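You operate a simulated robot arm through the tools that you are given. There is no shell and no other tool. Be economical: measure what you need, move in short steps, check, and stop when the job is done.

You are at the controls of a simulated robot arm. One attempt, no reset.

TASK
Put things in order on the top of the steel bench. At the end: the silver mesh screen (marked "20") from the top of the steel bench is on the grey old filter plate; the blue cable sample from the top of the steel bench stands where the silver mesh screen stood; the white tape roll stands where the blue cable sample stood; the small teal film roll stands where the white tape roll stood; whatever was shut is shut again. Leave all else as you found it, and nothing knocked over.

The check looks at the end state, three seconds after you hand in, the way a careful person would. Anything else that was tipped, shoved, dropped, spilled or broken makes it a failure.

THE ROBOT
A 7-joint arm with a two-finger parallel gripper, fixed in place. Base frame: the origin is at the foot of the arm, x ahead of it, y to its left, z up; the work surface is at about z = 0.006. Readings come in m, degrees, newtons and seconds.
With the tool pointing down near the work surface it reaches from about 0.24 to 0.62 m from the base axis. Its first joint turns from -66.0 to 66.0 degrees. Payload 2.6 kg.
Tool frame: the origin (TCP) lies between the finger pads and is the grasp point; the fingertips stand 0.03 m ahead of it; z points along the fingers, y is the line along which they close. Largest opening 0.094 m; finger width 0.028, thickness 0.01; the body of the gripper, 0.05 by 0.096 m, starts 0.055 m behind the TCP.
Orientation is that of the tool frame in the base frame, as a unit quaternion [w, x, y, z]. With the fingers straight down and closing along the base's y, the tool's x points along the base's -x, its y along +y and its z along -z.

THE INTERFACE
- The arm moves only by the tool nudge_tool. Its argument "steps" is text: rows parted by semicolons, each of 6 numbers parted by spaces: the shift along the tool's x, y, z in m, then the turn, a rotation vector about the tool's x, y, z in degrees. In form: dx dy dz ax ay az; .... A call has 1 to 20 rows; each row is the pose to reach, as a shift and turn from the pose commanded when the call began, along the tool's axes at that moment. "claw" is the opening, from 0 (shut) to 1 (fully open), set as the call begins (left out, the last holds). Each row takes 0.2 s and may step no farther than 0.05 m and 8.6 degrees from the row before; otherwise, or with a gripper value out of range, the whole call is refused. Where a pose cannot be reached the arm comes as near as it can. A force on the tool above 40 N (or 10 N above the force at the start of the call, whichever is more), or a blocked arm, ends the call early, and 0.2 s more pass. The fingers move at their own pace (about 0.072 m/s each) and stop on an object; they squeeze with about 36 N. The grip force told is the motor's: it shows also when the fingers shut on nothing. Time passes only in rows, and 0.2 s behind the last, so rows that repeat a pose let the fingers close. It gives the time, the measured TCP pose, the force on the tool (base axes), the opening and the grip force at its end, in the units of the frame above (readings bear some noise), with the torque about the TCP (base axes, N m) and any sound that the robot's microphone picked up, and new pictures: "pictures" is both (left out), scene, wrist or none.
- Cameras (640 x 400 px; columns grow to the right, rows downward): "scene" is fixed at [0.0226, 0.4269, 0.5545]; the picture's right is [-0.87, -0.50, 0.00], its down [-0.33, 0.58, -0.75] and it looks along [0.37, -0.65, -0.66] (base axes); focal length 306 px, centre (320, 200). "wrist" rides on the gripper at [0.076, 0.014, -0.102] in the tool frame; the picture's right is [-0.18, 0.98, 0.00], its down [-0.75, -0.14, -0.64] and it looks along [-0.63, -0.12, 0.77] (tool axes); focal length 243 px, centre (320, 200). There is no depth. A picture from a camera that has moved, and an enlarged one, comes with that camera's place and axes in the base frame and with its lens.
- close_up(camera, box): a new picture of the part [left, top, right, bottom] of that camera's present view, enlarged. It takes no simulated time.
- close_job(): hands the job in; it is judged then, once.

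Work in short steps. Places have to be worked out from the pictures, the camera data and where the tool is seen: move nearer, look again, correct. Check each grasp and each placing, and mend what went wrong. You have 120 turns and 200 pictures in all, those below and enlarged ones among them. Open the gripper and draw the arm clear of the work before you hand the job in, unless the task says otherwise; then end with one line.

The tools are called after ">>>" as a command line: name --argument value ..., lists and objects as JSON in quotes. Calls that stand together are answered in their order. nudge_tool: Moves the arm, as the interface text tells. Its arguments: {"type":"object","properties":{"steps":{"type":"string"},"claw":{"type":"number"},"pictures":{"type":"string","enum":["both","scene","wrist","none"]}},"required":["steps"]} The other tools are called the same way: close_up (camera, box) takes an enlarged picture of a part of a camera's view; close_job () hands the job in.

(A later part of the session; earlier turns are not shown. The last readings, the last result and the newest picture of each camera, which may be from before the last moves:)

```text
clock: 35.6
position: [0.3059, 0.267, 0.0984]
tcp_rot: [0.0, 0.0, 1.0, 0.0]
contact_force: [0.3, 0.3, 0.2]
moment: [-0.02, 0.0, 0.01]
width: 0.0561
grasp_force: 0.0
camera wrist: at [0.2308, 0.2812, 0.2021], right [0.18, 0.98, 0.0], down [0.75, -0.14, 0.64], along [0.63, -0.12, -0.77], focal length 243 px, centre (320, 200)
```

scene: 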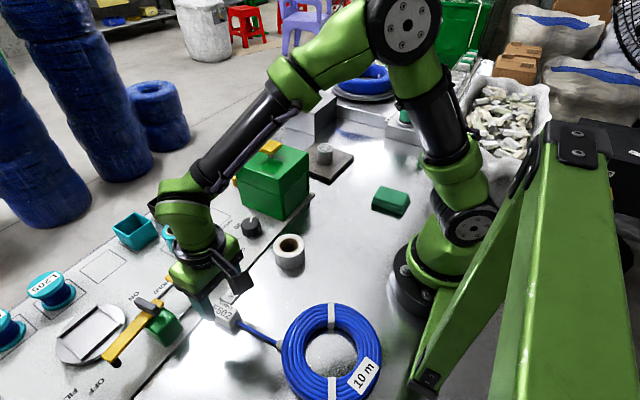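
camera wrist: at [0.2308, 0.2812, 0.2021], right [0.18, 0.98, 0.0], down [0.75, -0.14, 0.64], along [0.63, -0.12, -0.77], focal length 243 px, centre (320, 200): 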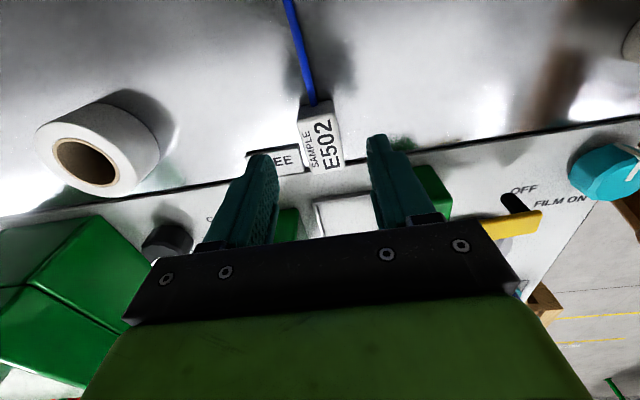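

Alignment good; descend to z≈0.039 and close.

>>> nudge_tool --steps "0.001 0 0.03 0 0 0; 0.001 0 0.05 0 0 0; 0.001 0 0.0605 0 0 0; 0.001 0 0.0605 0 0 0" --pictures "wrist"

```text
clock: 36.6
position: [0.3046, 0.2648, 0.0404]
tcp_rot: [0.0, 0.0, 1.0, 0.0]
contact_force: [-0.3, 0.3, -1.2]
moment: [0.02, -0.03, 0.02]
width: 0.0564
grasp_force: 0.1
camera wrist: at [0.2287, 0.2804, 0.1422], right [0.18, 0.98, 0.0], down [0.75, -0.14, 0.64], along [0.63, -0.12, -0.77], focal length 243 px, centre (320, 200)
```

wrist: 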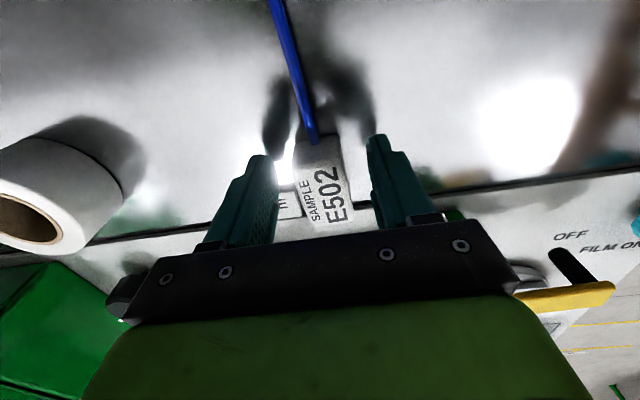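

>>> nudge_tool --steps "0 0 0 0 0 0; 0 0 0 0 0 0; 0 0 0 0 0 0; 0 0 0 0 0 0" --claw 0 --pictures "wrist"

>>> close_up --camera "scene" --box '[190, 270, 390, 400]'

```text
clock: 37.6
position: [0.3039, 0.2658, 0.0413]
tcp_rot: [0.001, -0.001, 1.0, 0.0]
contact_force: [-0.4, -0.5, -0.1]
moment: [0.0, 0.0, -0.01]
width: 0.0291
grasp_force: 35.6
camera wrist: at [0.2287, 0.2804, 0.1425], right [0.18, 0.98, 0.0], down [0.75, -0.14, 0.64], along [0.63, -0.12, -0.77], focal length 243 px, centre (320, 200)
```

wrist: 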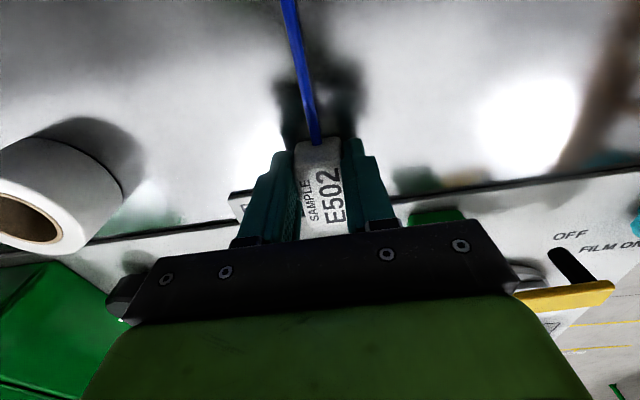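

```text
3.08 times, centred on (290, 335) of scene
camera zoom: at [0.0226, 0.4269, 0.5545], right [-0.87, -0.5, 0.0], down [-0.33, 0.58, -0.75], along [0.37, -0.65, -0.66], focal length 943 px, centre (412, -215)
```

zoom: 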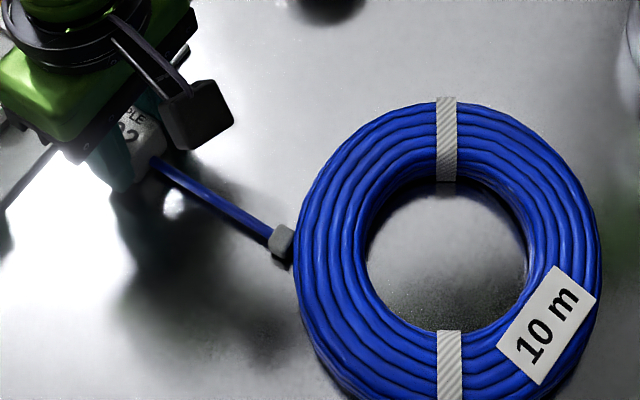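

Gripped (0.029 m); the coil did not move, confirming the sample is separate. Lift straight up and look.

>>> nudge_tool --steps "0 0 -0.03 0 0 0; 0 0 -0.07 0 0 0; 0 0 -0.11 0 0 0; 0 0 -0.15 0 0 0; 0 0 -0.19 0 0 0; 0 0 -0.23 0 0 0; 0 0 -0.25 0 0 0; 0 0 -0.25 0 0 0"

>>> close_up --camera "scene" --box '[140, 200, 390, 400]'

```text
clock: 39.4
position: [0.3012, 0.2675, 0.2903]
tcp_rot: [0.0, 0.0, 1.0, 0.0]
contact_force: [0.2, 0.2, -1.2]
moment: [-0.04, 0.02, -0.02]
width: 0.029
grasp_force: 36.1
camera wrist: at [0.226, 0.2814, 0.3926], right [0.18, 0.98, 0.0], down [0.75, -0.14, 0.64], along [0.63, -0.12, -0.77], focal length 243 px, centre (320, 200)
```

scene: 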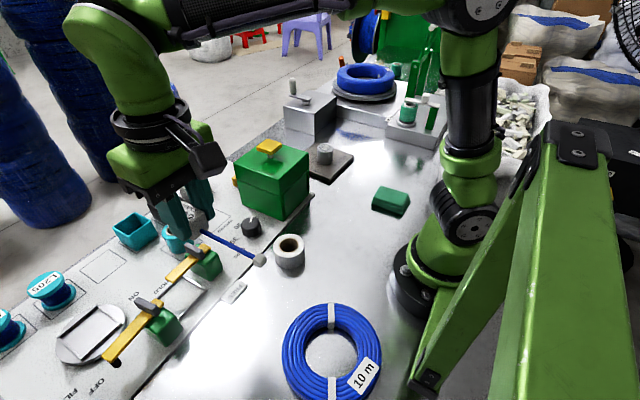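
wrist: 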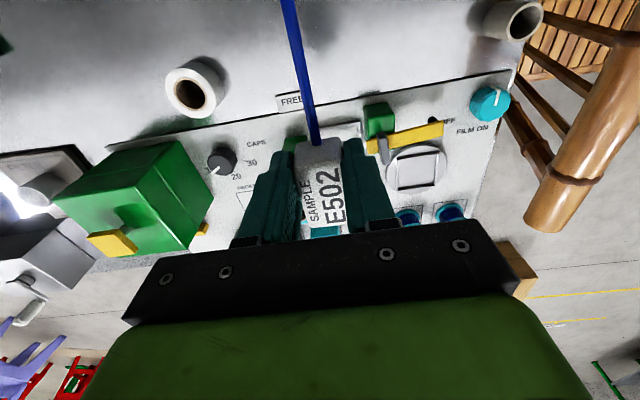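

```text
2.00 times, centred on (265, 300) of scene
camera zoom: at [0.0226, 0.4269, 0.5545], right [-0.87, -0.5, 0.0], down [-0.33, 0.58, -0.75], along [0.37, -0.65, -0.66], focal length 613 px, centre (430, 0)
```

zoom: 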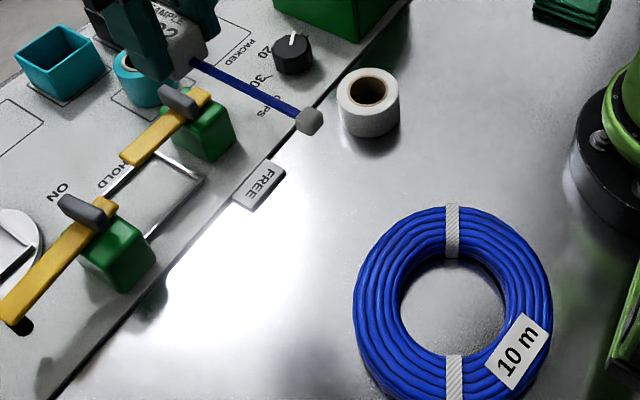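

The sample is held level and the coil is untouched. I carry it in an arc to above the mesh screen's old spot.

>>> nudge_tool --steps "-0.0155 -0.0387 0 0 0 0; -0.0303 -0.0775 0 0 0 0; -0.0442 -0.1162 0 0 0 0; -0.0568 -0.1549 0 0 0 0; -0.0675 -0.1937 0 0 0 0; -0.0763 -0.2324 0 0 0 0; -0.0827 -0.2711 0 0 0 0; -0.0864 -0.3099 0 0 0 0; -0.0875 -0.3486 0 0 0 0; -0.0858 -0.3873 0 0 0 0; -0.0816 -0.426 0 0 0 0; -0.0746 -0.4648 0 0 0 0; -0.0653 -0.5035 0 0 0 0; -0.054 -0.5422 0 0 0 0; -0.0409 -0.581 0 0 0 0; -0.0265 -0.6197 0 0 0 0; -0.011 -0.6584 0 0 0 0; 0.005 -0.697 0 0 0 0; 0.005 -0.697 0 0 0 0"

```text
clock: 43.4
position: [0.2978, -0.4315, 0.2899]
tcp_rot: [0.0, -0.001, 1.0, -0.001]
contact_force: [0.5, -0.5, -1.1]
moment: [0.0, 0.01, 0.0]
width: 0.029
grasp_force: 35.5
camera wrist: at [0.2217, -0.4175, 0.3921], right [0.18, 0.98, 0.0], down [0.75, -0.14, 0.64], along [0.63, -0.12, -0.77], focal length 243 px, centre (320, 200)
```

scene: 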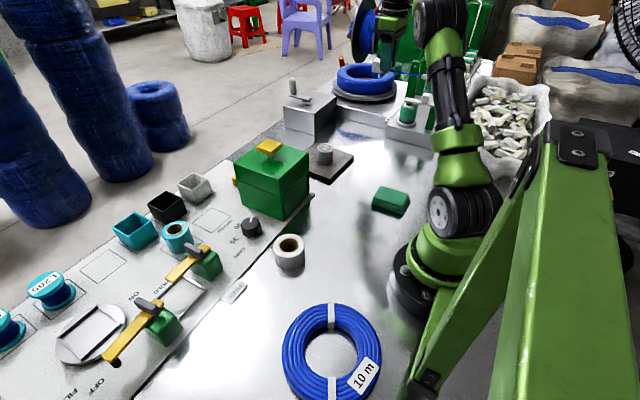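
wrist: 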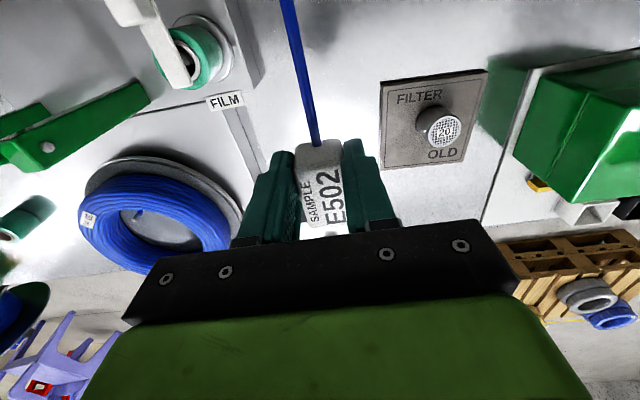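

Descend to just above the surface.

>>> nudge_tool --steps "0 0 0.045 0 0 0; 0 0 0.09 0 0 0; 0 0 0.135 0 0 0; 0 0 0.18 0 0 0; 0 0 0.215 0 0 0; 0 0 0.235 0 0 0; 0 0 0.244 0 0 0; 0 0 0.244 0 0 0"

>>> nudge_tool --steps "0 0 0.0015 0 0 0; 0 0 0.003 0 0 0; 0 0 0.004 0 0 0" --pictures "none"

```text
clock: 45.2
position: [0.2982, -0.4302, 0.046]
tcp_rot: [0.0, 0.0, 1.0, -0.001]
contact_force: [-0.6, -0.1, -0.2]
moment: [0.03, 0.03, 0.04]
width: 0.0292
grasp_force: 36.2
camera wrist: at [0.2231, -0.4158, 0.1484], right [0.18, 0.98, 0.0], down [0.75, -0.14, 0.64], along [0.63, -0.12, -0.77], focal length 243 px, centre (320, 200)
```

scene: 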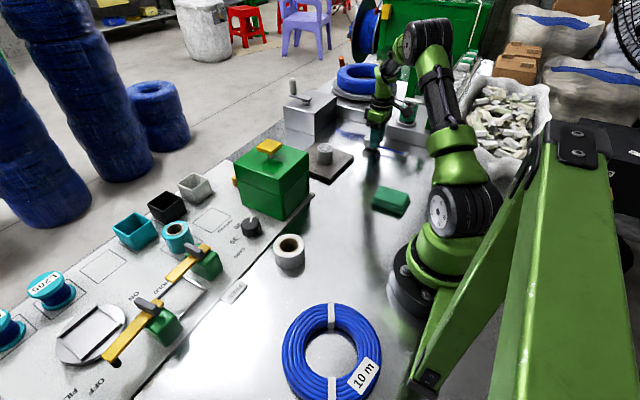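
wrist: 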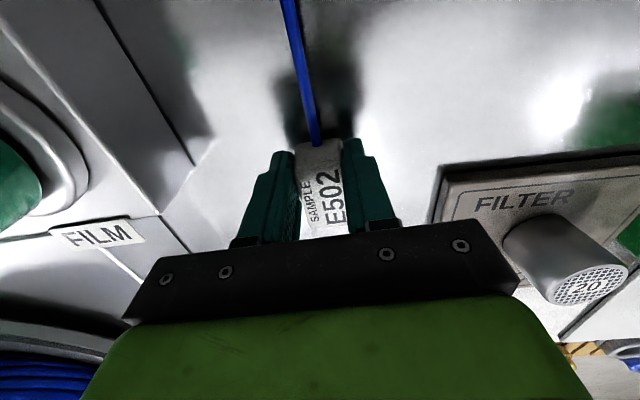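

```text
clock: 46.0
position: [0.2985, -0.4303, 0.0429]
tcp_rot: [0.0, 0.0, 1.0, 0.0]
contact_force: [-0.2, 0.1, -0.9]
moment: [0.01, 0.01, -0.02]
width: 0.0292
grasp_force: 36.5
```

>>> nudge_tool --steps "0 0 0.001 0 0 0; 0 0 0.0015 0 0 0; 0 0 0.0015 0 0 0" --pictures "none"

```text
clock: 46.8
position: [0.2985, -0.4315, 0.0412]
tcp_rot: [0.0, -0.001, 1.0, 0.001]
contact_force: [-0.4, 0.7, -0.8]
moment: [0.0, 0.02, -0.03]
width: 0.029
grasp_force: 36.2
```

One more small step, as there's no contact yet, then release and rise.

>>> nudge_tool --steps "0 0 0.001 0 0 0; 0 0 0.001 0 0 0" --pictures "none"

>>> nudge_tool --steps "0 0 0 0 0 0; 0 0 0 0 0 0; 0 0 0 0 0 0; 0 0 -0.03 0 0 0; 0 0 -0.07 0 0 0; 0 0 -0.11 0 0 0; 0 0 -0.15 0 0 0; 0 0 -0.19 0 0 0; 0 0 -0.23 0 0 0; 0 0 -0.23 0 0 0" --claw 0.6

```text
clock: 47.4
position: [0.2982, -0.4312, 0.0391]
tcp_rot: [0.0, -0.001, 1.0, 0.0]
contact_force: [-0.4, 0.0, 1.9]
moment: [0.02, -0.06, 0.04]
width: 0.029
grasp_force: 36.2
```

```text
clock: 49.6
position: [0.2979, -0.4316, 0.2707]
tcp_rot: [0.0, -0.001, 1.0, -0.001]
contact_force: [-0.2, 0.5, -0.2]
moment: [0.01, -0.06, -0.01]
width: 0.0565
grasp_force: 0.1
camera wrist: at [0.2225, -0.4177, 0.3736], right [0.18, 0.98, 0.0], down [0.75, -0.14, 0.64], along [0.63, -0.12, -0.77], focal length 243 px, centre (320, 200)
```

scene: 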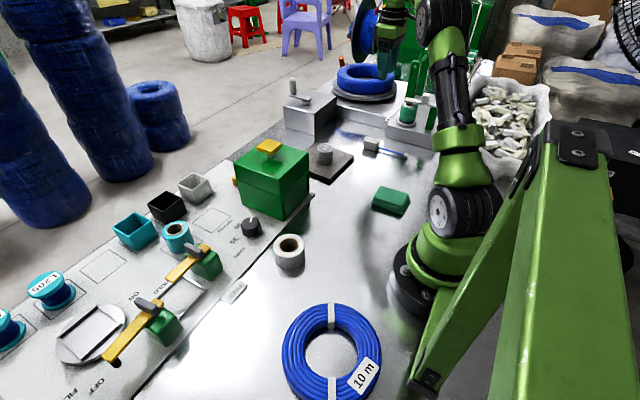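
wrist: 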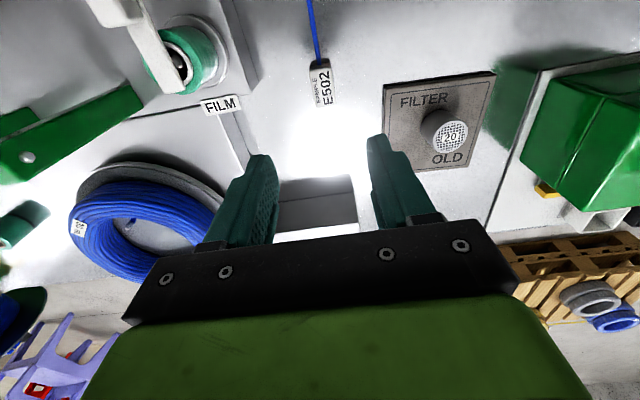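

The sample rests at the mesh's old spot. Next the white tape roll at about (0.292,0.090): move above it, open fully, partly descend.

>>> nudge_tool --steps "-0.01 0.042 0 0 0 0; -0.02 0.084 0 0 0 0; -0.03 0.126 0 0 0 0; -0.03 0.168 0 0 0 0; -0.03 0.21 0 0 0 0; -0.03 0.252 0 0 0 0; -0.03 0.294 0 0 0 0; -0.03 0.336 0 0 0 0; -0.03 0.378 0 0 0 0; -0.02 0.42 0 0 0 0; -0.01 0.462 0 0 0 0; 0.005 0.5 0 0 0 0; 0.006 0.521 0 0 0 0; 0.006 0.521 0.04 0 0 0; 0.006 0.521 0.08 0 0 0; 0.006 0.521 0.12 0 0 0; 0.006 0.521 0.15 0 0 0; 0.006 0.521 0.15 0 0 0" --claw 1

```text
clock: 53.4
position: [0.292, 0.0904, 0.1192]
tcp_rot: [-0.001, 0.0, 1.0, 0.0]
contact_force: [0.4, 0.1, -0.3]
moment: [0.0, 0.0, 0.0]
width: 0.0941
grasp_force: 0.1
camera wrist: at [0.2168, 0.1051, 0.2215], right [0.18, 0.98, 0.0], down [0.75, -0.14, 0.64], along [0.63, -0.12, -0.77], focal length 243 px, centre (320, 200)
```

scene: 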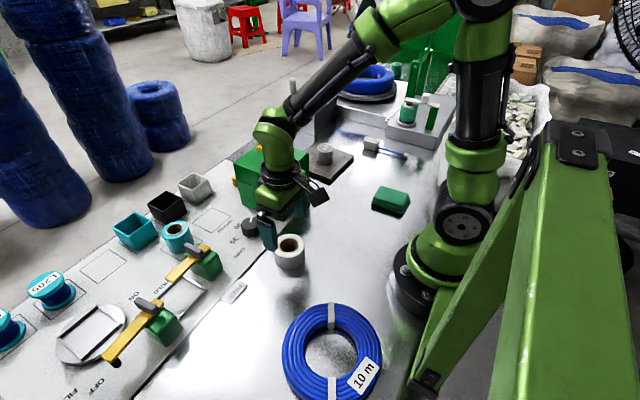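
wrist: 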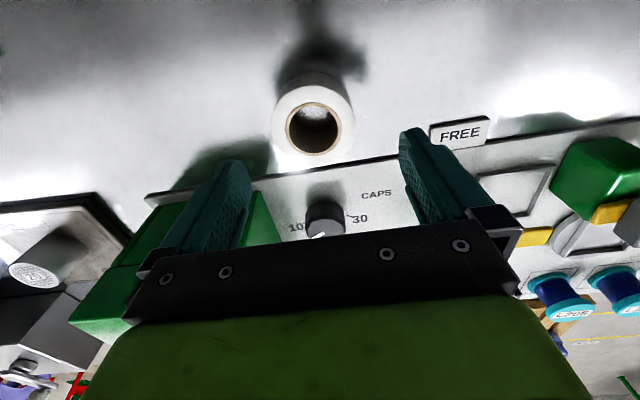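

Roll centre ≈ (0.292,0.086). Correct, descend, close.

>>> nudge_tool --steps "0 -0.0045 0.03 0 0 0; 0 -0.0045 0.055 0 0 0; 0 -0.0045 0.077 0 0 0; 0 -0.0045 0.077 0 0 0" --pictures "wrist"

>>> nudge_tool --steps "0 0 0 0 0 0; 0 0 0 0 0 0; 0 0 0 0 0 0; 0 0 0 0 0 0" --claw 0

```text
clock: 54.4
position: [0.2923, 0.0852, 0.0409]
tcp_rot: [0.001, 0.001, 1.0, 0.0]
contact_force: [-0.1, -1.4, 0.3]
moment: [0.01, 0.0, -0.01]
width: 0.0942
grasp_force: 0.0
camera wrist: at [0.2166, 0.0999, 0.1446], right [0.18, 0.98, 0.0], down [0.75, -0.14, 0.64], along [0.63, -0.12, -0.77], focal length 243 px, centre (320, 200)
```

wrist: 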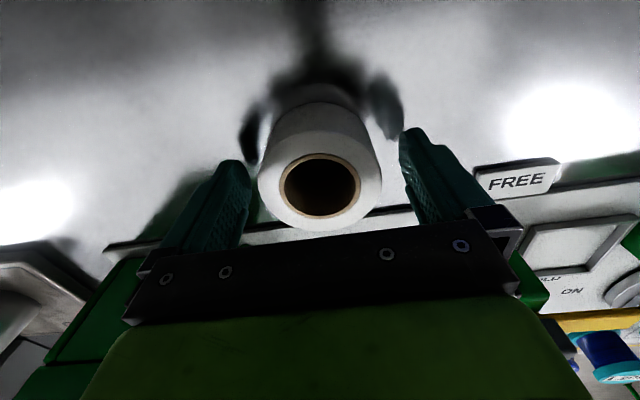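

```text
clock: 55.4
position: [0.2915, 0.0852, 0.0419]
tcp_rot: [0.001, 0.0, 1.0, 0.0]
contact_force: [0.2, -0.2, -0.2]
moment: [0.0, -0.01, -0.01]
width: 0.0675
grasp_force: 36.6
camera wrist: at [0.2166, 0.0999, 0.1449], right [0.18, 0.98, 0.0], down [0.75, -0.14, 0.64], along [0.63, -0.12, -0.77], focal length 243 px, centre (320, 200)
```

scene: 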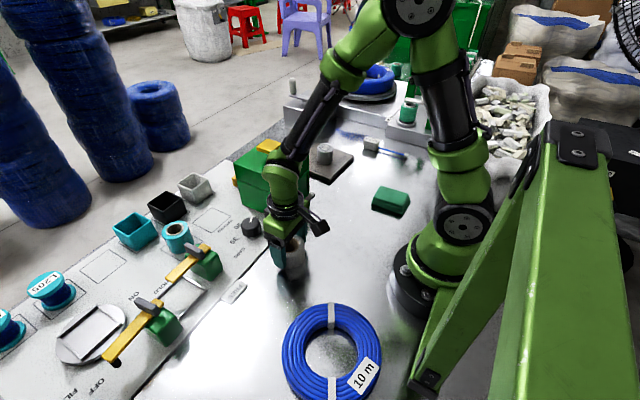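
wrist: 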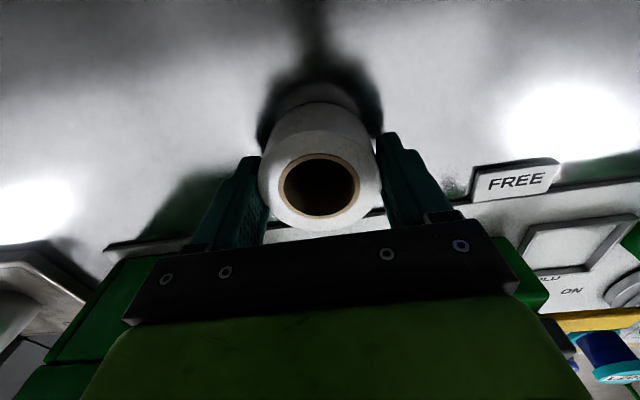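

Gripped (0.0675 m). Lift and carry to (0.294,0.270), clear of the FREE tile.

>>> nudge_tool --steps "0 0 -0.03 0 0 0; 0 0 -0.07 0 0 0; 0 0.04 -0.08 0 0 0; -0.001 0.085 -0.08 0 0 0; -0.002 0.13 -0.08 0 0 0; -0.002 0.16 -0.08 0 0 0; -0.002 0.1845 -0.08 0 0 0; -0.002 0.1845 -0.08 0 0 0; -0.002 0.1845 -0.045 0 0 0; -0.002 0.1845 -0.015 0 0 0; -0.002 0.1845 -0.005 0 0 0; -0.002 0.1845 -0.005 0 0 0"

>>> close_up --camera "scene" --box '[190, 240, 390, 370]'

```text
clock: 58.0
position: [0.2945, 0.2701, 0.0474]
tcp_rot: [-0.001, 0.0, 1.0, 0.0]
contact_force: [-0.1, 0.3, -1.2]
moment: [0.01, -0.01, 0.02]
width: 0.0672
grasp_force: 35.8
camera wrist: at [0.2177, 0.2851, 0.1507], right [0.18, 0.98, 0.0], down [0.75, -0.14, 0.64], along [0.63, -0.12, -0.77], focal length 243 px, centre (320, 200)
```

scene: 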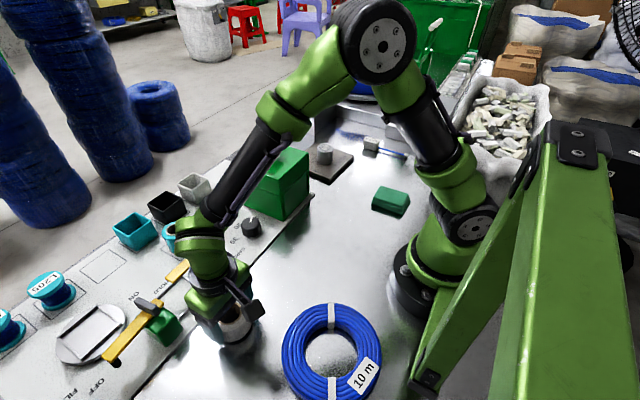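
wrist: 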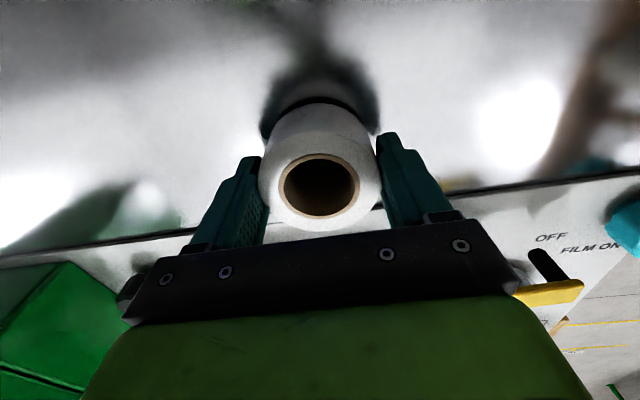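

```text
3.08 times, centred on (290, 305) of scene
camera zoom: at [0.0226, 0.4269, 0.5545], right [-0.87, -0.5, 0.0], down [-0.33, 0.58, -0.75], along [0.37, -0.65, -0.66], focal length 943 px, centre (412, -123)
```

zoom: 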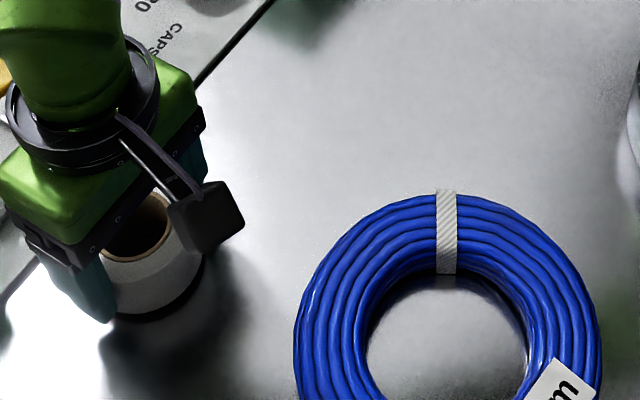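

Lower the last 5 mm.

>>> nudge_tool --steps "0 0 0.002 0 0 0; 0 0 0.004 0 0 0; 0 0 0.005 0 0 0; 0 0 0.005 0 0 0" --pictures "none"

```text
clock: 59.0
position: [0.2945, 0.269, 0.0436]
tcp_rot: [-0.001, 0.0, 1.0, -0.001]
contact_force: [0.2, -1.1, -0.3]
moment: [0.0, -0.03, -0.02]
width: 0.0676
grasp_force: 36.2
```

>>> nudge_tool --steps "0 0 0.001 0 0 0; 0 0 0.002 0 0 0; 0 0 0.002 0 0 0" --pictures "none"

```text
clock: 59.8
position: [0.2941, 0.2705, 0.0414]
tcp_rot: [0.001, 0.0, 1.0, 0.001]
contact_force: [-7.9, -8.1, 33.1]
moment: [-0.41, 0.27, 0.0]
width: 0.0676
grasp_force: 35.8
```

Contact made; ease up 1.5 mm, release, and rise.

>>> nudge_tool --steps "0 0 -0.0015 0 0 0; 0 0 -0.0015 0 0 0" --pictures "none"

>>> nudge_tool --steps "0 0 0 0 0 0; 0 0 0 0 0 0; 0 0 0 0 0 0; 0 0 -0.03 0 0 0; 0 0 -0.07 0 0 0; 0 0 -0.11 0 0 0; 0 0 -0.15 0 0 0; 0 0 -0.19 0 0 0; 0 0 -0.23 0 0 0; 0 0 -0.27 0 0 0; 0 0 -0.27 0 0 0" --claw 1

>>> close_up --camera "scene" --box '[100, 160, 390, 400]'

```text
clock: 60.4
position: [0.2948, 0.2692, 0.0416]
tcp_rot: [0.001, -0.001, 1.0, 0.001]
contact_force: [2.0, 0.8, 12.3]
moment: [-0.19, 0.01, -0.07]
width: 0.0676
grasp_force: 35.5
```

```text
clock: 62.8
position: [0.2935, 0.2701, 0.3113]
tcp_rot: [0.0, -0.001, 1.0, 0.0]
contact_force: [1.1, -0.2, -0.8]
moment: [0.0, 0.04, 0.01]
width: 0.0942
grasp_force: 0.1
camera wrist: at [0.2173, 0.2848, 0.4153], right [0.18, 0.98, 0.0], down [0.75, -0.14, 0.64], along [0.63, -0.12, -0.77], focal length 243 px, centre (320, 200)
```

scene: 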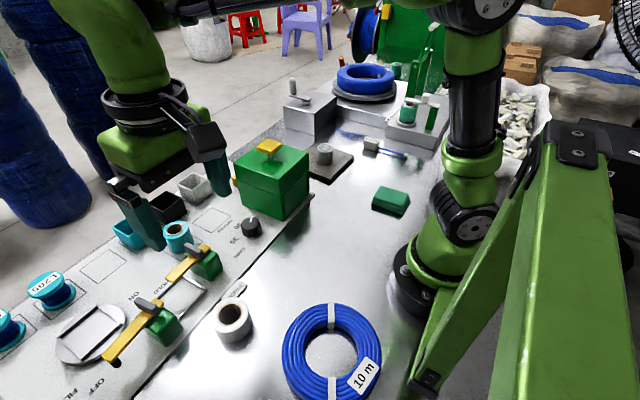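
wrist: 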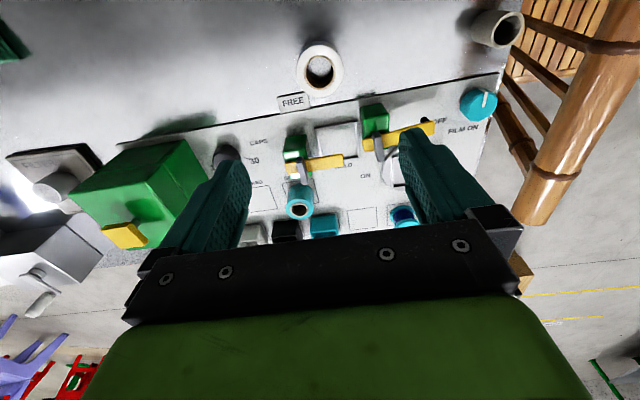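

```text
1.67 times, centred on (245, 280) of scene
camera zoom: at [0.0225, 0.4269, 0.5545], right [-0.87, -0.5, 0.0], down [-0.33, 0.58, -0.75], along [0.37, -0.65, -0.66], focal length 511 px, centre (445, 67)
```

zoom: 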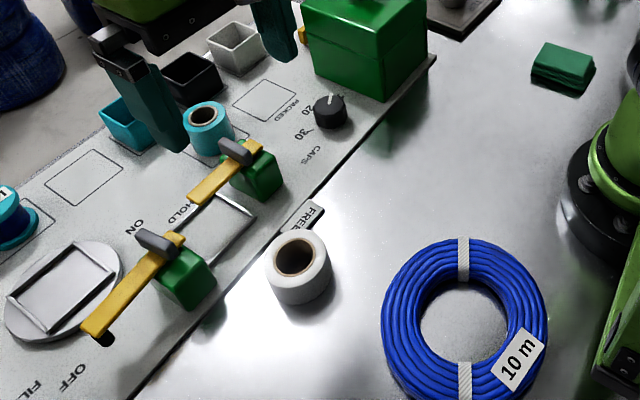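

Tape stands well. Before taking the roll on SPARE, I check the box and candidate rolls more closely.

>>> close_up --camera "wrist" --box '[50, 120, 250, 260]'

>>> close_up --camera "wrist" --box '[240, 90, 440, 250]'

>>> close_up --camera "scene" --box '[200, 120, 340, 230]'

```text
2.86 times, centred on (150, 190) of wrist
camera zoom: at [0.2173, 0.2848, 0.4153], right [0.18, 0.98, 0.0], down [0.75, -0.14, 0.64], along [0.63, -0.12, -0.77], focal length 693 px, centre (806, 229)
```

zoom: 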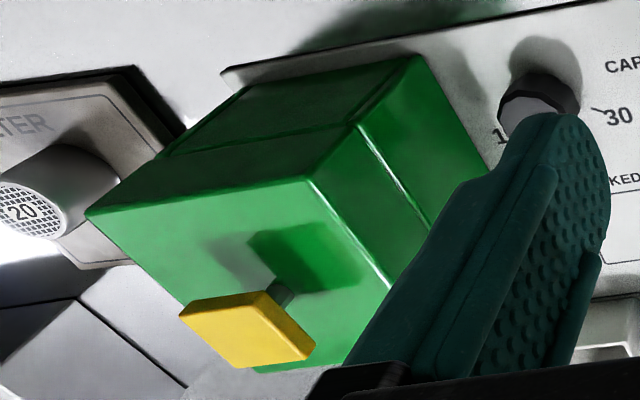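

```text
2.50 times, centred on (340, 170) of wrist
camera zoom: at [0.2173, 0.2848, 0.4153], right [0.18, 0.98, 0.0], down [0.75, -0.14, 0.64], along [0.63, -0.12, -0.77], focal length 606 px, centre (270, 275)
```

zoom: 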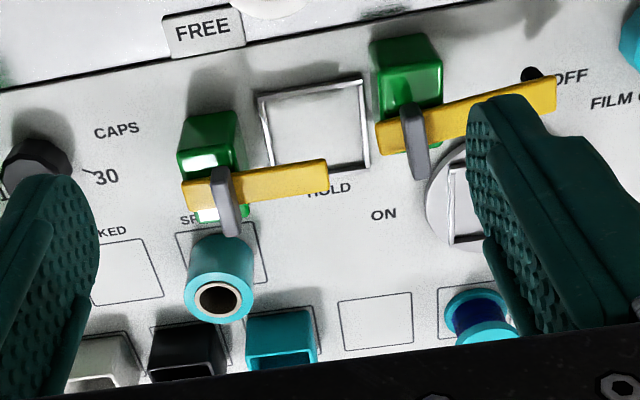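

```text
3.64 times, centred on (270, 175) of scene
camera zoom: at [0.0225, 0.4269, 0.5545], right [-0.87, -0.5, 0.0], down [-0.33, 0.58, -0.75], along [0.37, -0.65, -0.66], focal length 1114 px, centre (502, 291)
```

zoom: 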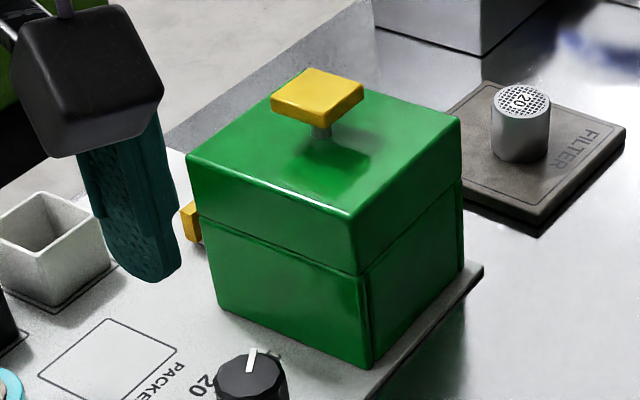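

The box has a lift knob at about (0.433,-0.053,0.17). Since the "small teal film roll" could be inside it, I'll move over and test the lid gently.

>>> nudge_tool --steps "-0.0155 -0.0359 0 0 0 0; -0.031 -0.0718 0 0 0 0; -0.0465 -0.1077 0 0 0 0; -0.062 -0.1436 0 0 0 0; -0.0775 -0.1794 0 0 0 0; -0.093 -0.2153 0 0 0 0; -0.1085 -0.2512 0 0 0 0; -0.124 -0.2871 0 0 0 0; -0.1395 -0.323 0 0 0 0; -0.1395 -0.323 0.03 0 0 0; -0.1395 -0.323 0.06 0 0 0; -0.1395 -0.323 0.06 0 0 0"

```text
clock: 65.4
position: [0.4326, -0.0514, 0.2514]
tcp_rot: [0.001, -0.001, 1.0, 0.0]
contact_force: [0.4, 0.0, -0.1]
moment: [0.01, -0.01, 0.0]
width: 0.094
grasp_force: 0.2
camera wrist: at [0.3583, -0.0378, 0.3544], right [0.18, 0.98, 0.0], down [0.75, -0.14, 0.64], along [0.63, -0.12, -0.77], focal length 243 px, centre (320, 200)
```

scene: 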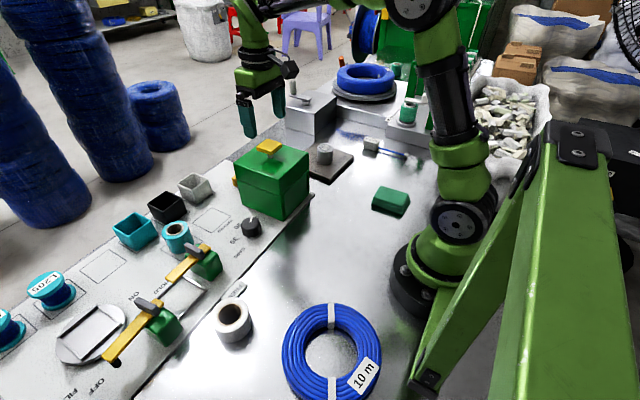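
wrist: 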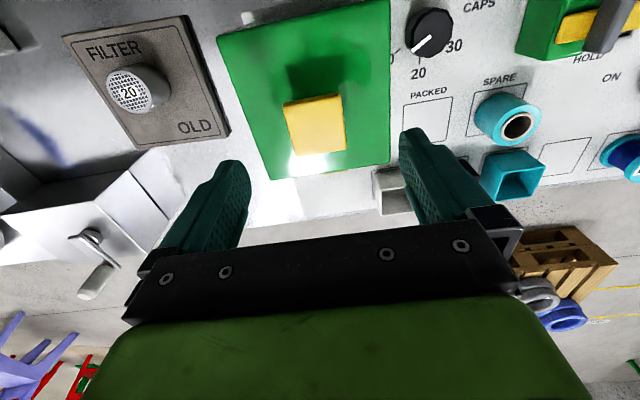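

Knob centre (0.431,-0.056). Descend so the tips stay above the lid, grip, and lift 1 cm to test.

>>> nudge_tool --steps "0.002 -0.0045 0.03 0 0 0; 0.002 -0.0045 0.055 0 0 0; 0.002 -0.0045 0.068 0 0 0; 0.002 -0.0045 0.068 0 0 0" --pictures "wrist"

>>> nudge_tool --steps "0 0 0 0 0 0; 0 0 0 0 0 0; 0 0 0 0 0 0; 0 0 0 0 0 0; 0 0 0 0 0 0" --claw 0 --pictures "scene"

```text
clock: 66.4
position: [0.4321, -0.0584, 0.1849]
tcp_rot: [0.0, 0.0, 1.0, 0.0]
contact_force: [0.1, 0.0, 0.1]
moment: [-0.02, -0.01, -0.03]
width: 0.0941
grasp_force: 0.1
camera wrist: at [0.356, -0.0441, 0.2873], right [0.18, 0.98, 0.0], down [0.75, -0.14, 0.64], along [0.63, -0.12, -0.77], focal length 243 px, centre (320, 200)
```

wrist: 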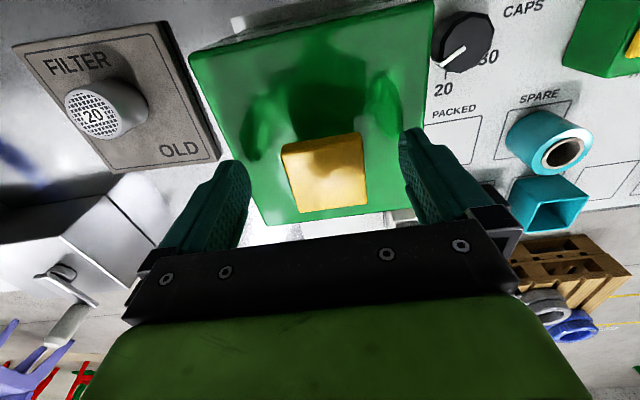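

```text
clock: 67.6
position: [0.4316, -0.0542, 0.1853]
tcp_rot: [-0.001, -0.001, 1.0, 0.004]
contact_force: [0.7, 24.2, -0.6]
moment: [-0.1, 0.13, -0.56]
width: 0.0431
grasp_force: 44.8
```

scene: 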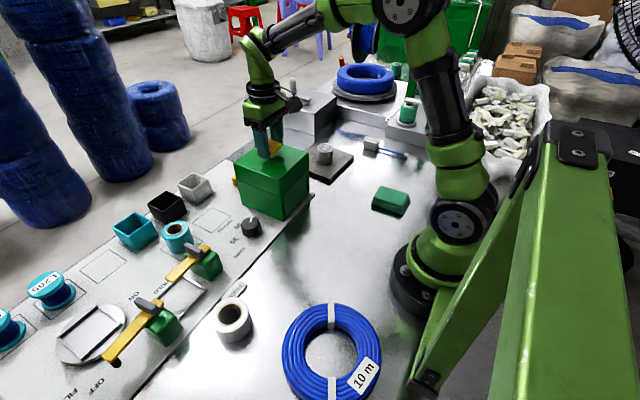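

The lid resists sideways (fixed firmly), so I relax the command by +4 mm in y, then try lifting 8 mm.

>>> nudge_tool --steps "0 0.004 0 0 0 0; 0 0.004 0 0 0 0" --pictures "none"

>>> nudge_tool --steps "0 0 -0.002 0 0 0; 0 0 -0.004 0 0 0; 0 0 -0.006 0 0 0; 0 0 -0.008 0 0 0" --pictures "scene"

```text
clock: 68.2
position: [0.4313, -0.0556, 0.1858]
tcp_rot: [0.0, 0.0, 1.0, -0.002]
contact_force: [4.8, 7.8, -3.5]
moment: [0.62, 0.13, -0.03]
width: 0.0431
grasp_force: 44.5
```

```text
clock: 69.1
position: [0.4315, -0.0543, 0.1866]
tcp_rot: [-0.004, -0.001, 1.0, -0.002]
contact_force: [6.5, -1.0, -12.0]
moment: [0.07, -0.23, -0.2]
width: 0.0432
grasp_force: 45.4
stopped in row 4: the force on the tool passed its limit at 40 N (the readings are from after the stop); the commanded pose is now the measured one
```

scene: 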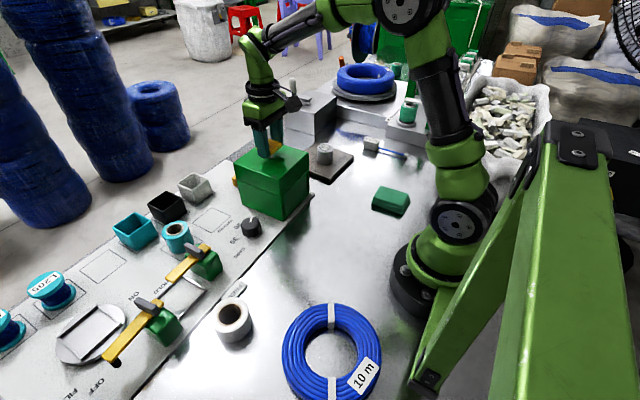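

The lid doesn't lift straight; there's a yellow catch on the far (+x) side. I release the knob, rise, and turn the camera to view that side.

>>> nudge_tool --steps "0 0 0 0 0 0; 0 0 0 0 0 0; 0 0 0 0 0 0; 0 0 0 0 0 0; 0 0 -0.03 0 0 0; 0 0 -0.06 0 0 0; 0 0 -0.1 0 0 0; 0 0 -0.1 0 0 0" --claw 1 --pictures "scene"

>>> nudge_tool --steps "-0.01 0.016 0 0 0 8.2; -0.02 0.032 0 0 0 16.4; -0.03 0.048 0 0 0 24.6; -0.04 0.064 0 0 0 32.8; -0.05 0.08 0 0 0 41; -0.06 0.096 0 0 0 49.2; -0.07 0.112 0 0 0 57.4; -0.08 0.128 0 0 0 65.6; -0.09 0.144 0 0 0 73.8; -0.1 0.155 0 0 0 82; -0.1 0.155 0 0 0 90; -0.1 0.155 0 0 0 90"

```text
clock: 70.9
position: [0.4318, -0.0558, 0.2851]
tcp_rot: [-0.003, -0.001, 1.0, -0.001]
contact_force: [-0.5, 0.8, -0.9]
moment: [0.01, -0.02, -0.02]
width: 0.0939
grasp_force: 0.0
```

scene: 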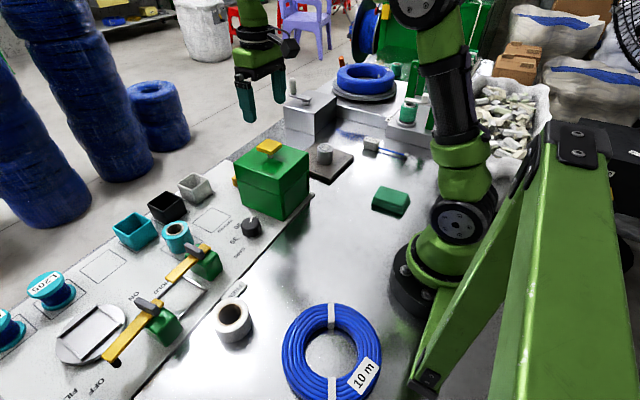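

```text
clock: 73.5
position: [0.5317, 0.1007, 0.2861]
tcp_rot: [-0.001, 0.707, 0.707, -0.002]
contact_force: [0.7, 0.1, -0.4]
moment: [0.0, 0.02, -0.02]
width: 0.0942
grasp_force: 0.0
camera wrist: at [0.5472, 0.1777, 0.3888], right [0.98, -0.18, -0.01], down [-0.14, -0.75, 0.64], along [-0.12, -0.63, -0.76], focal length 243 px, centre (320, 200)
```

scene: 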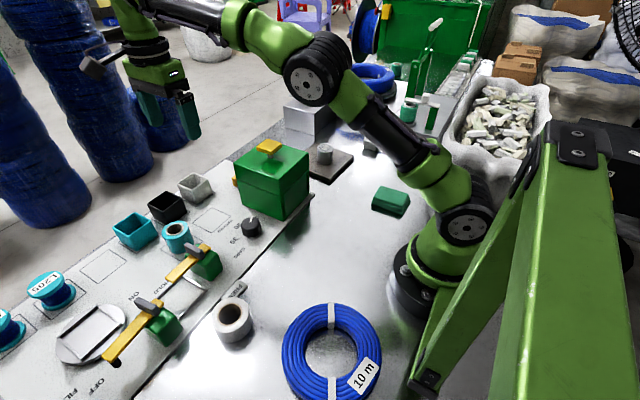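
wrist: 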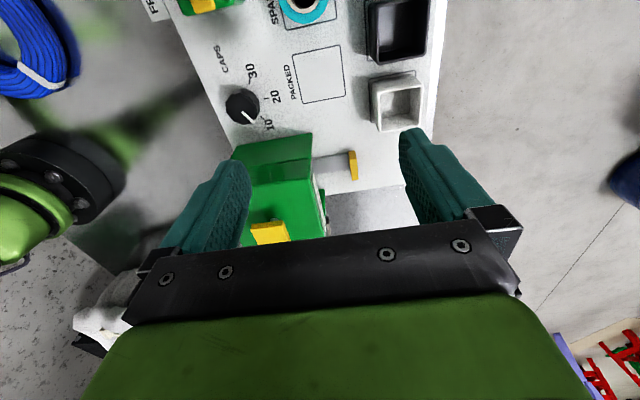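

>>> close_up --camera "wrist" --box '[220, 100, 440, 250]'

```text
2.67 times, centred on (330, 175) of wrist
camera zoom: at [0.5472, 0.1777, 0.3888], right [0.98, -0.18, -0.01], down [-0.14, -0.75, 0.64], along [-0.12, -0.63, -0.76], focal length 647 px, centre (293, 267)
```

zoom: 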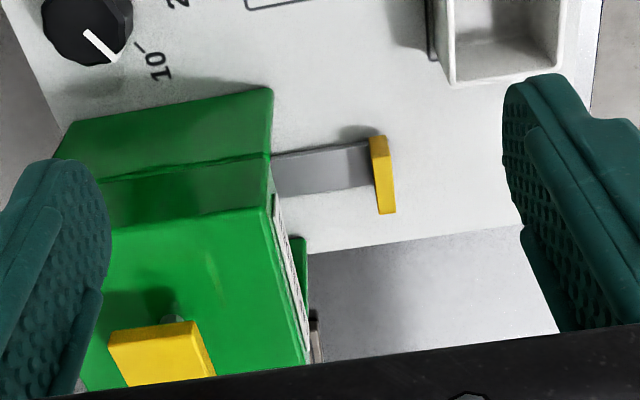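

A grey bolt with a yellow end sticks out of the box's +x side, and a label sits on that face. I turn further to read it.

>>> nudge_tool --steps "-0.007 0.005 0 0 0 8; -0.014 0.01 0 0 0 16; -0.021 0.015 0 0 0 24; -0.028 0.02 0 0 0 32; -0.035 0.025 0 0 0 40; -0.04 0.028 0 0 0 45; -0.04 0.028 0 0 0 45" --pictures "wrist"

>>> close_up --camera "wrist" --box '[220, 60, 440, 240]'

```text
clock: 75.1
position: [0.5581, 0.0613, 0.2839]
tcp_rot: [0.0, 0.924, 0.382, -0.003]
contact_force: [-0.1, -0.5, -1.0]
moment: [-0.01, 0.0, 0.0]
width: 0.094
grasp_force: 0.0
out of reach, approached as far as the arm can: row 6
camera wrist: at [0.6224, 0.1051, 0.3866], right [0.56, -0.83, 0.0], down [-0.63, -0.43, 0.65], along [-0.53, -0.36, -0.76], focal length 243 px, centre (320, 200)
```

wrist: 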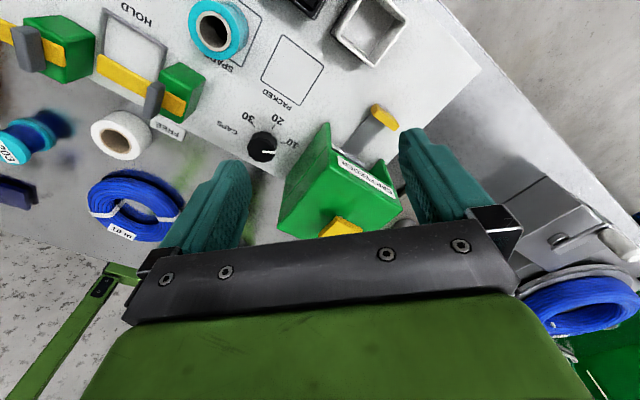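

```text
2.22 times, centred on (330, 150) of wrist
camera zoom: at [0.6224, 0.1051, 0.3866], right [0.56, -0.83, 0.0], down [-0.63, -0.43, 0.65], along [-0.53, -0.36, -0.76], focal length 539 px, centre (298, 311)
```

zoom: 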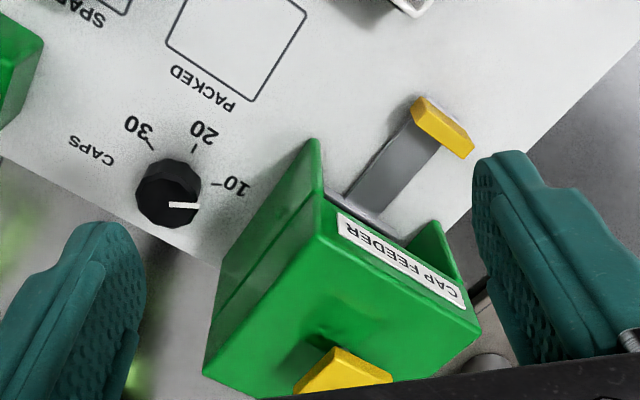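

It is a "CAP FEEDER" machine, not a container, so nothing is hidden there. I check the SPARE roll once more from here.

>>> close_up --camera "wrist" --box '[150, 0, 410, 130]'

>>> close_up --camera "scene" --box '[370, 50, 490, 150]'

```text
2.46 times, centred on (280, 65) of wrist
camera zoom: at [0.6224, 0.1051, 0.3866], right [0.56, -0.83, 0.0], down [-0.63, -0.43, 0.65], along [-0.53, -0.36, -0.76], focal length 597 px, centre (418, 532)
```

zoom: 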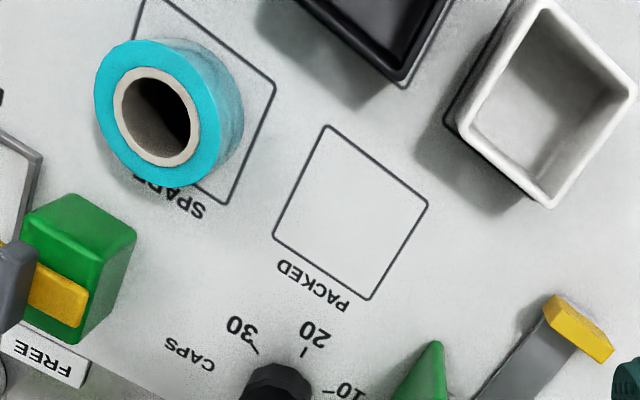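

```text
4.00 times, centred on (430, 100) of scene
camera zoom: at [0.0226, 0.4269, 0.5545], right [-0.87, -0.5, 0.0], down [-0.33, 0.58, -0.75], along [0.37, -0.65, -0.66], focal length 1226 px, centre (-120, 600)
```

zoom: 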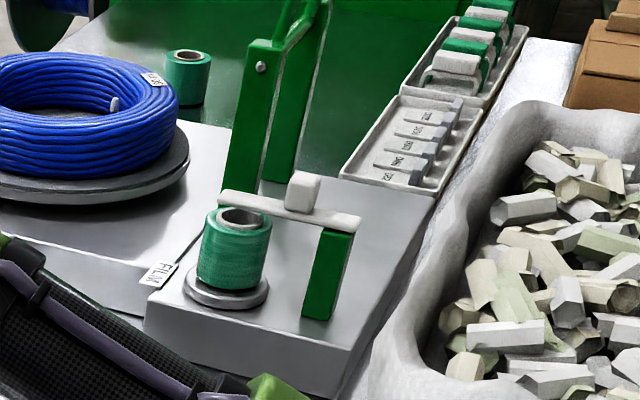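

The SPARE roll is the wrapped film roll in teal, centre about (0.532,0.186). I turn back to yaw 0 and go above it.

>>> nudge_tool --steps "0.0044 -0.0067 0 0 0 -8.5; 0.0088 -0.0134 0 0 0 -17; 0.0131 -0.02 0 0 0 -25.5; 0.0175 -0.0267 0 0 0 -34; 0.0219 -0.0334 0 0 0 -42.5; 0.0263 -0.04 0 0 0 -51; 0.0306 -0.0467 0 0 0 -59.5; 0.035 -0.0534 0 0 0 -68; 0.0394 -0.06 0 0 0 -76.5; 0.0438 -0.0668 0 0 0 -85; 0.048 -0.0734 0 0 0 -93.5; 0.0525 -0.08 0 0 0 -102; 0.057 -0.0868 0 0 0 -110.5; 0.061 -0.0934 0 0 0 -119; 0.066 -0.1 0 0 0 -127.5; 0.07 -0.1068 0 0 0 -135; 0.07 -0.1068 0.04 0 0 -135; 0.07 -0.1068 0.08 0 0 -135; 0.07 -0.1068 0.12 0 0 -135; 0.07 -0.1068 0.12 0 0 -135"

```text
clock: 79.3
position: [0.5654, 0.1987, 0.1747]
tcp_rot: [-0.004, -0.001, 1.0, 0.0]
contact_force: [0.4, -0.7, -0.3]
moment: [0.03, -0.03, 0.0]
width: 0.0942
grasp_force: 0.2
out of reach, approached as far as the arm can: row 1, 13, 14, 15, 16, 17, 18, 19, 20
camera wrist: at [0.4905, 0.213, 0.2774], right [0.18, 0.98, 0.0], down [0.76, -0.14, 0.64], along [0.63, -0.12, -0.77], focal length 243 px, centre (320, 200)
```

scene: 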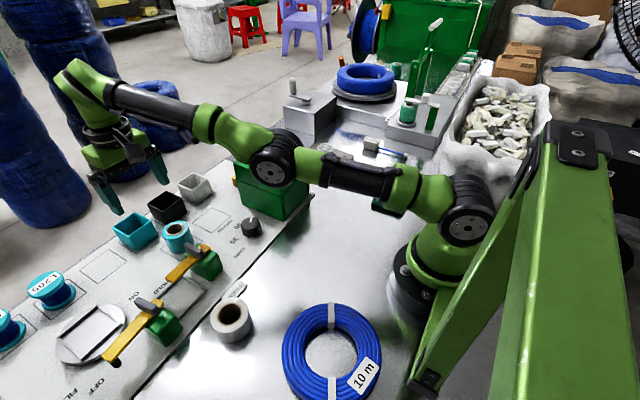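
wrist: 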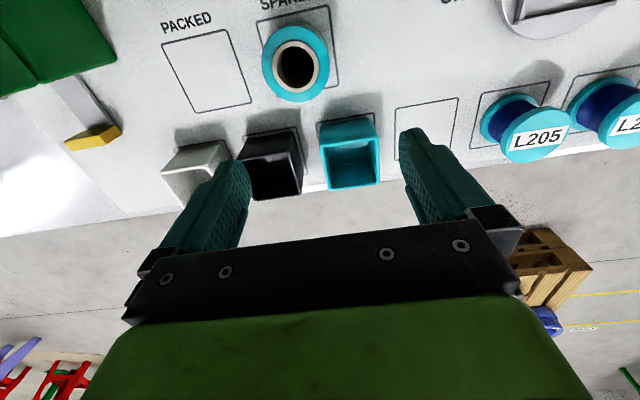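

Overshot outward (the command had drifted); roll computes to (0.529,0.185). Move back over it and read.

>>> nudge_tool --steps "0.018 -0.007 -0.01 0 0 0; 0.036 -0.0137 -0.01 0 0 0; 0.036 -0.0137 -0.01 0 0 0"

```text
clock: 80.1
position: [0.5603, 0.194, 0.1965]
tcp_rot: [-0.004, 0.0, 1.0, -0.002]
contact_force: [0.3, 0.4, 0.2]
moment: [0.0, 0.01, -0.01]
width: 0.0939
grasp_force: 0.1
out of reach, approached as far as the arm can: row 1, 2, 3
camera wrist: at [0.4855, 0.209, 0.2987], right [0.18, 0.98, 0.0], down [0.76, -0.14, 0.64], along [0.63, -0.12, -0.77], focal length 243 px, centre (320, 200)
```

scene: 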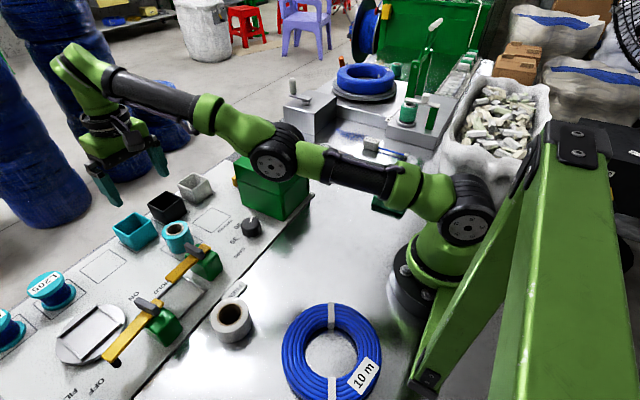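
wrist: 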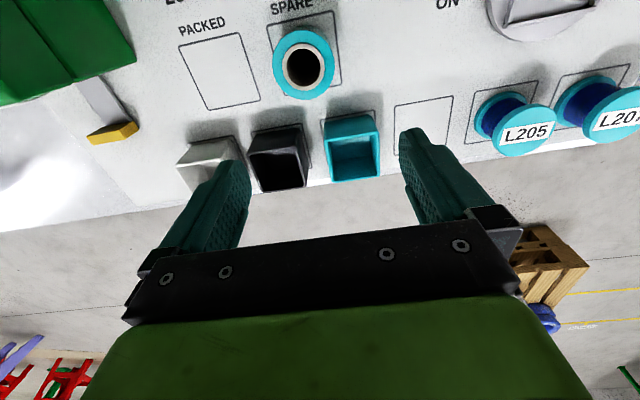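

>>> nudge_tool --steps "0.02 -0.004 0 0 0 0; 0.04 -0.008 0 0 0 0; 0.04 -0.008 0 0 0 0" --pictures "none"

```text
clock: 80.9
position: [0.5558, 0.1991, 0.2071]
tcp_rot: [-0.003, 0.0, 1.0, -0.002]
contact_force: [0.2, -0.2, -0.3]
moment: [-0.01, 0.02, 0.0]
width: 0.0939
grasp_force: 0.0
out of reach, approached as far as the arm can: row 1, 2, 3
```

The arm has been left in an awkward low-elbow posture. I raise and retract to a comfortable pose to recover.

>>> nudge_tool --steps "0 0 -0.04 0 0 0; 0.02 0 -0.08 0 0 0; 0.05 0 -0.1 0 0 0; 0.08 0 -0.12 0 0 0; 0.11 0 -0.12 0 0 0; 0.11 0 -0.12 0 0 0"

```text
clock: 82.3
position: [0.4527, 0.2083, 0.3418]
tcp_rot: [0.022, -0.006, 1.0, 0.008]
contact_force: [-0.8, -2.4, -12.6]
moment: [0.2, -0.13, 0.01]
width: 0.0939
grasp_force: 0.0
out of reach, approached as far as the arm can: row 1, 2, 3, 4, 5
camera wrist: at [0.3726, 0.2192, 0.4416], right [0.17, 0.98, 0.02], down [0.73, -0.14, 0.67], along [0.66, -0.1, -0.74], focal length 243 px, centre (320, 200)
```

scene: 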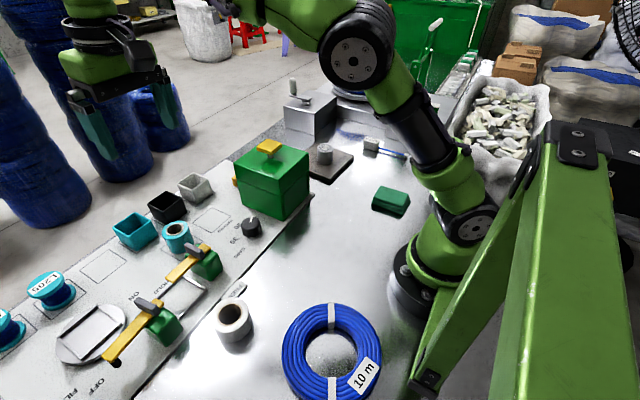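
wrist: 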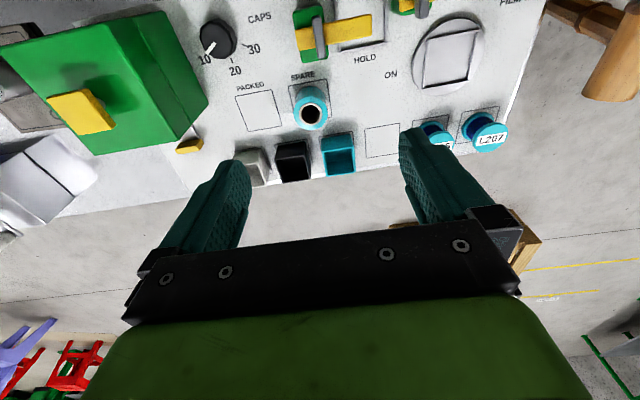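

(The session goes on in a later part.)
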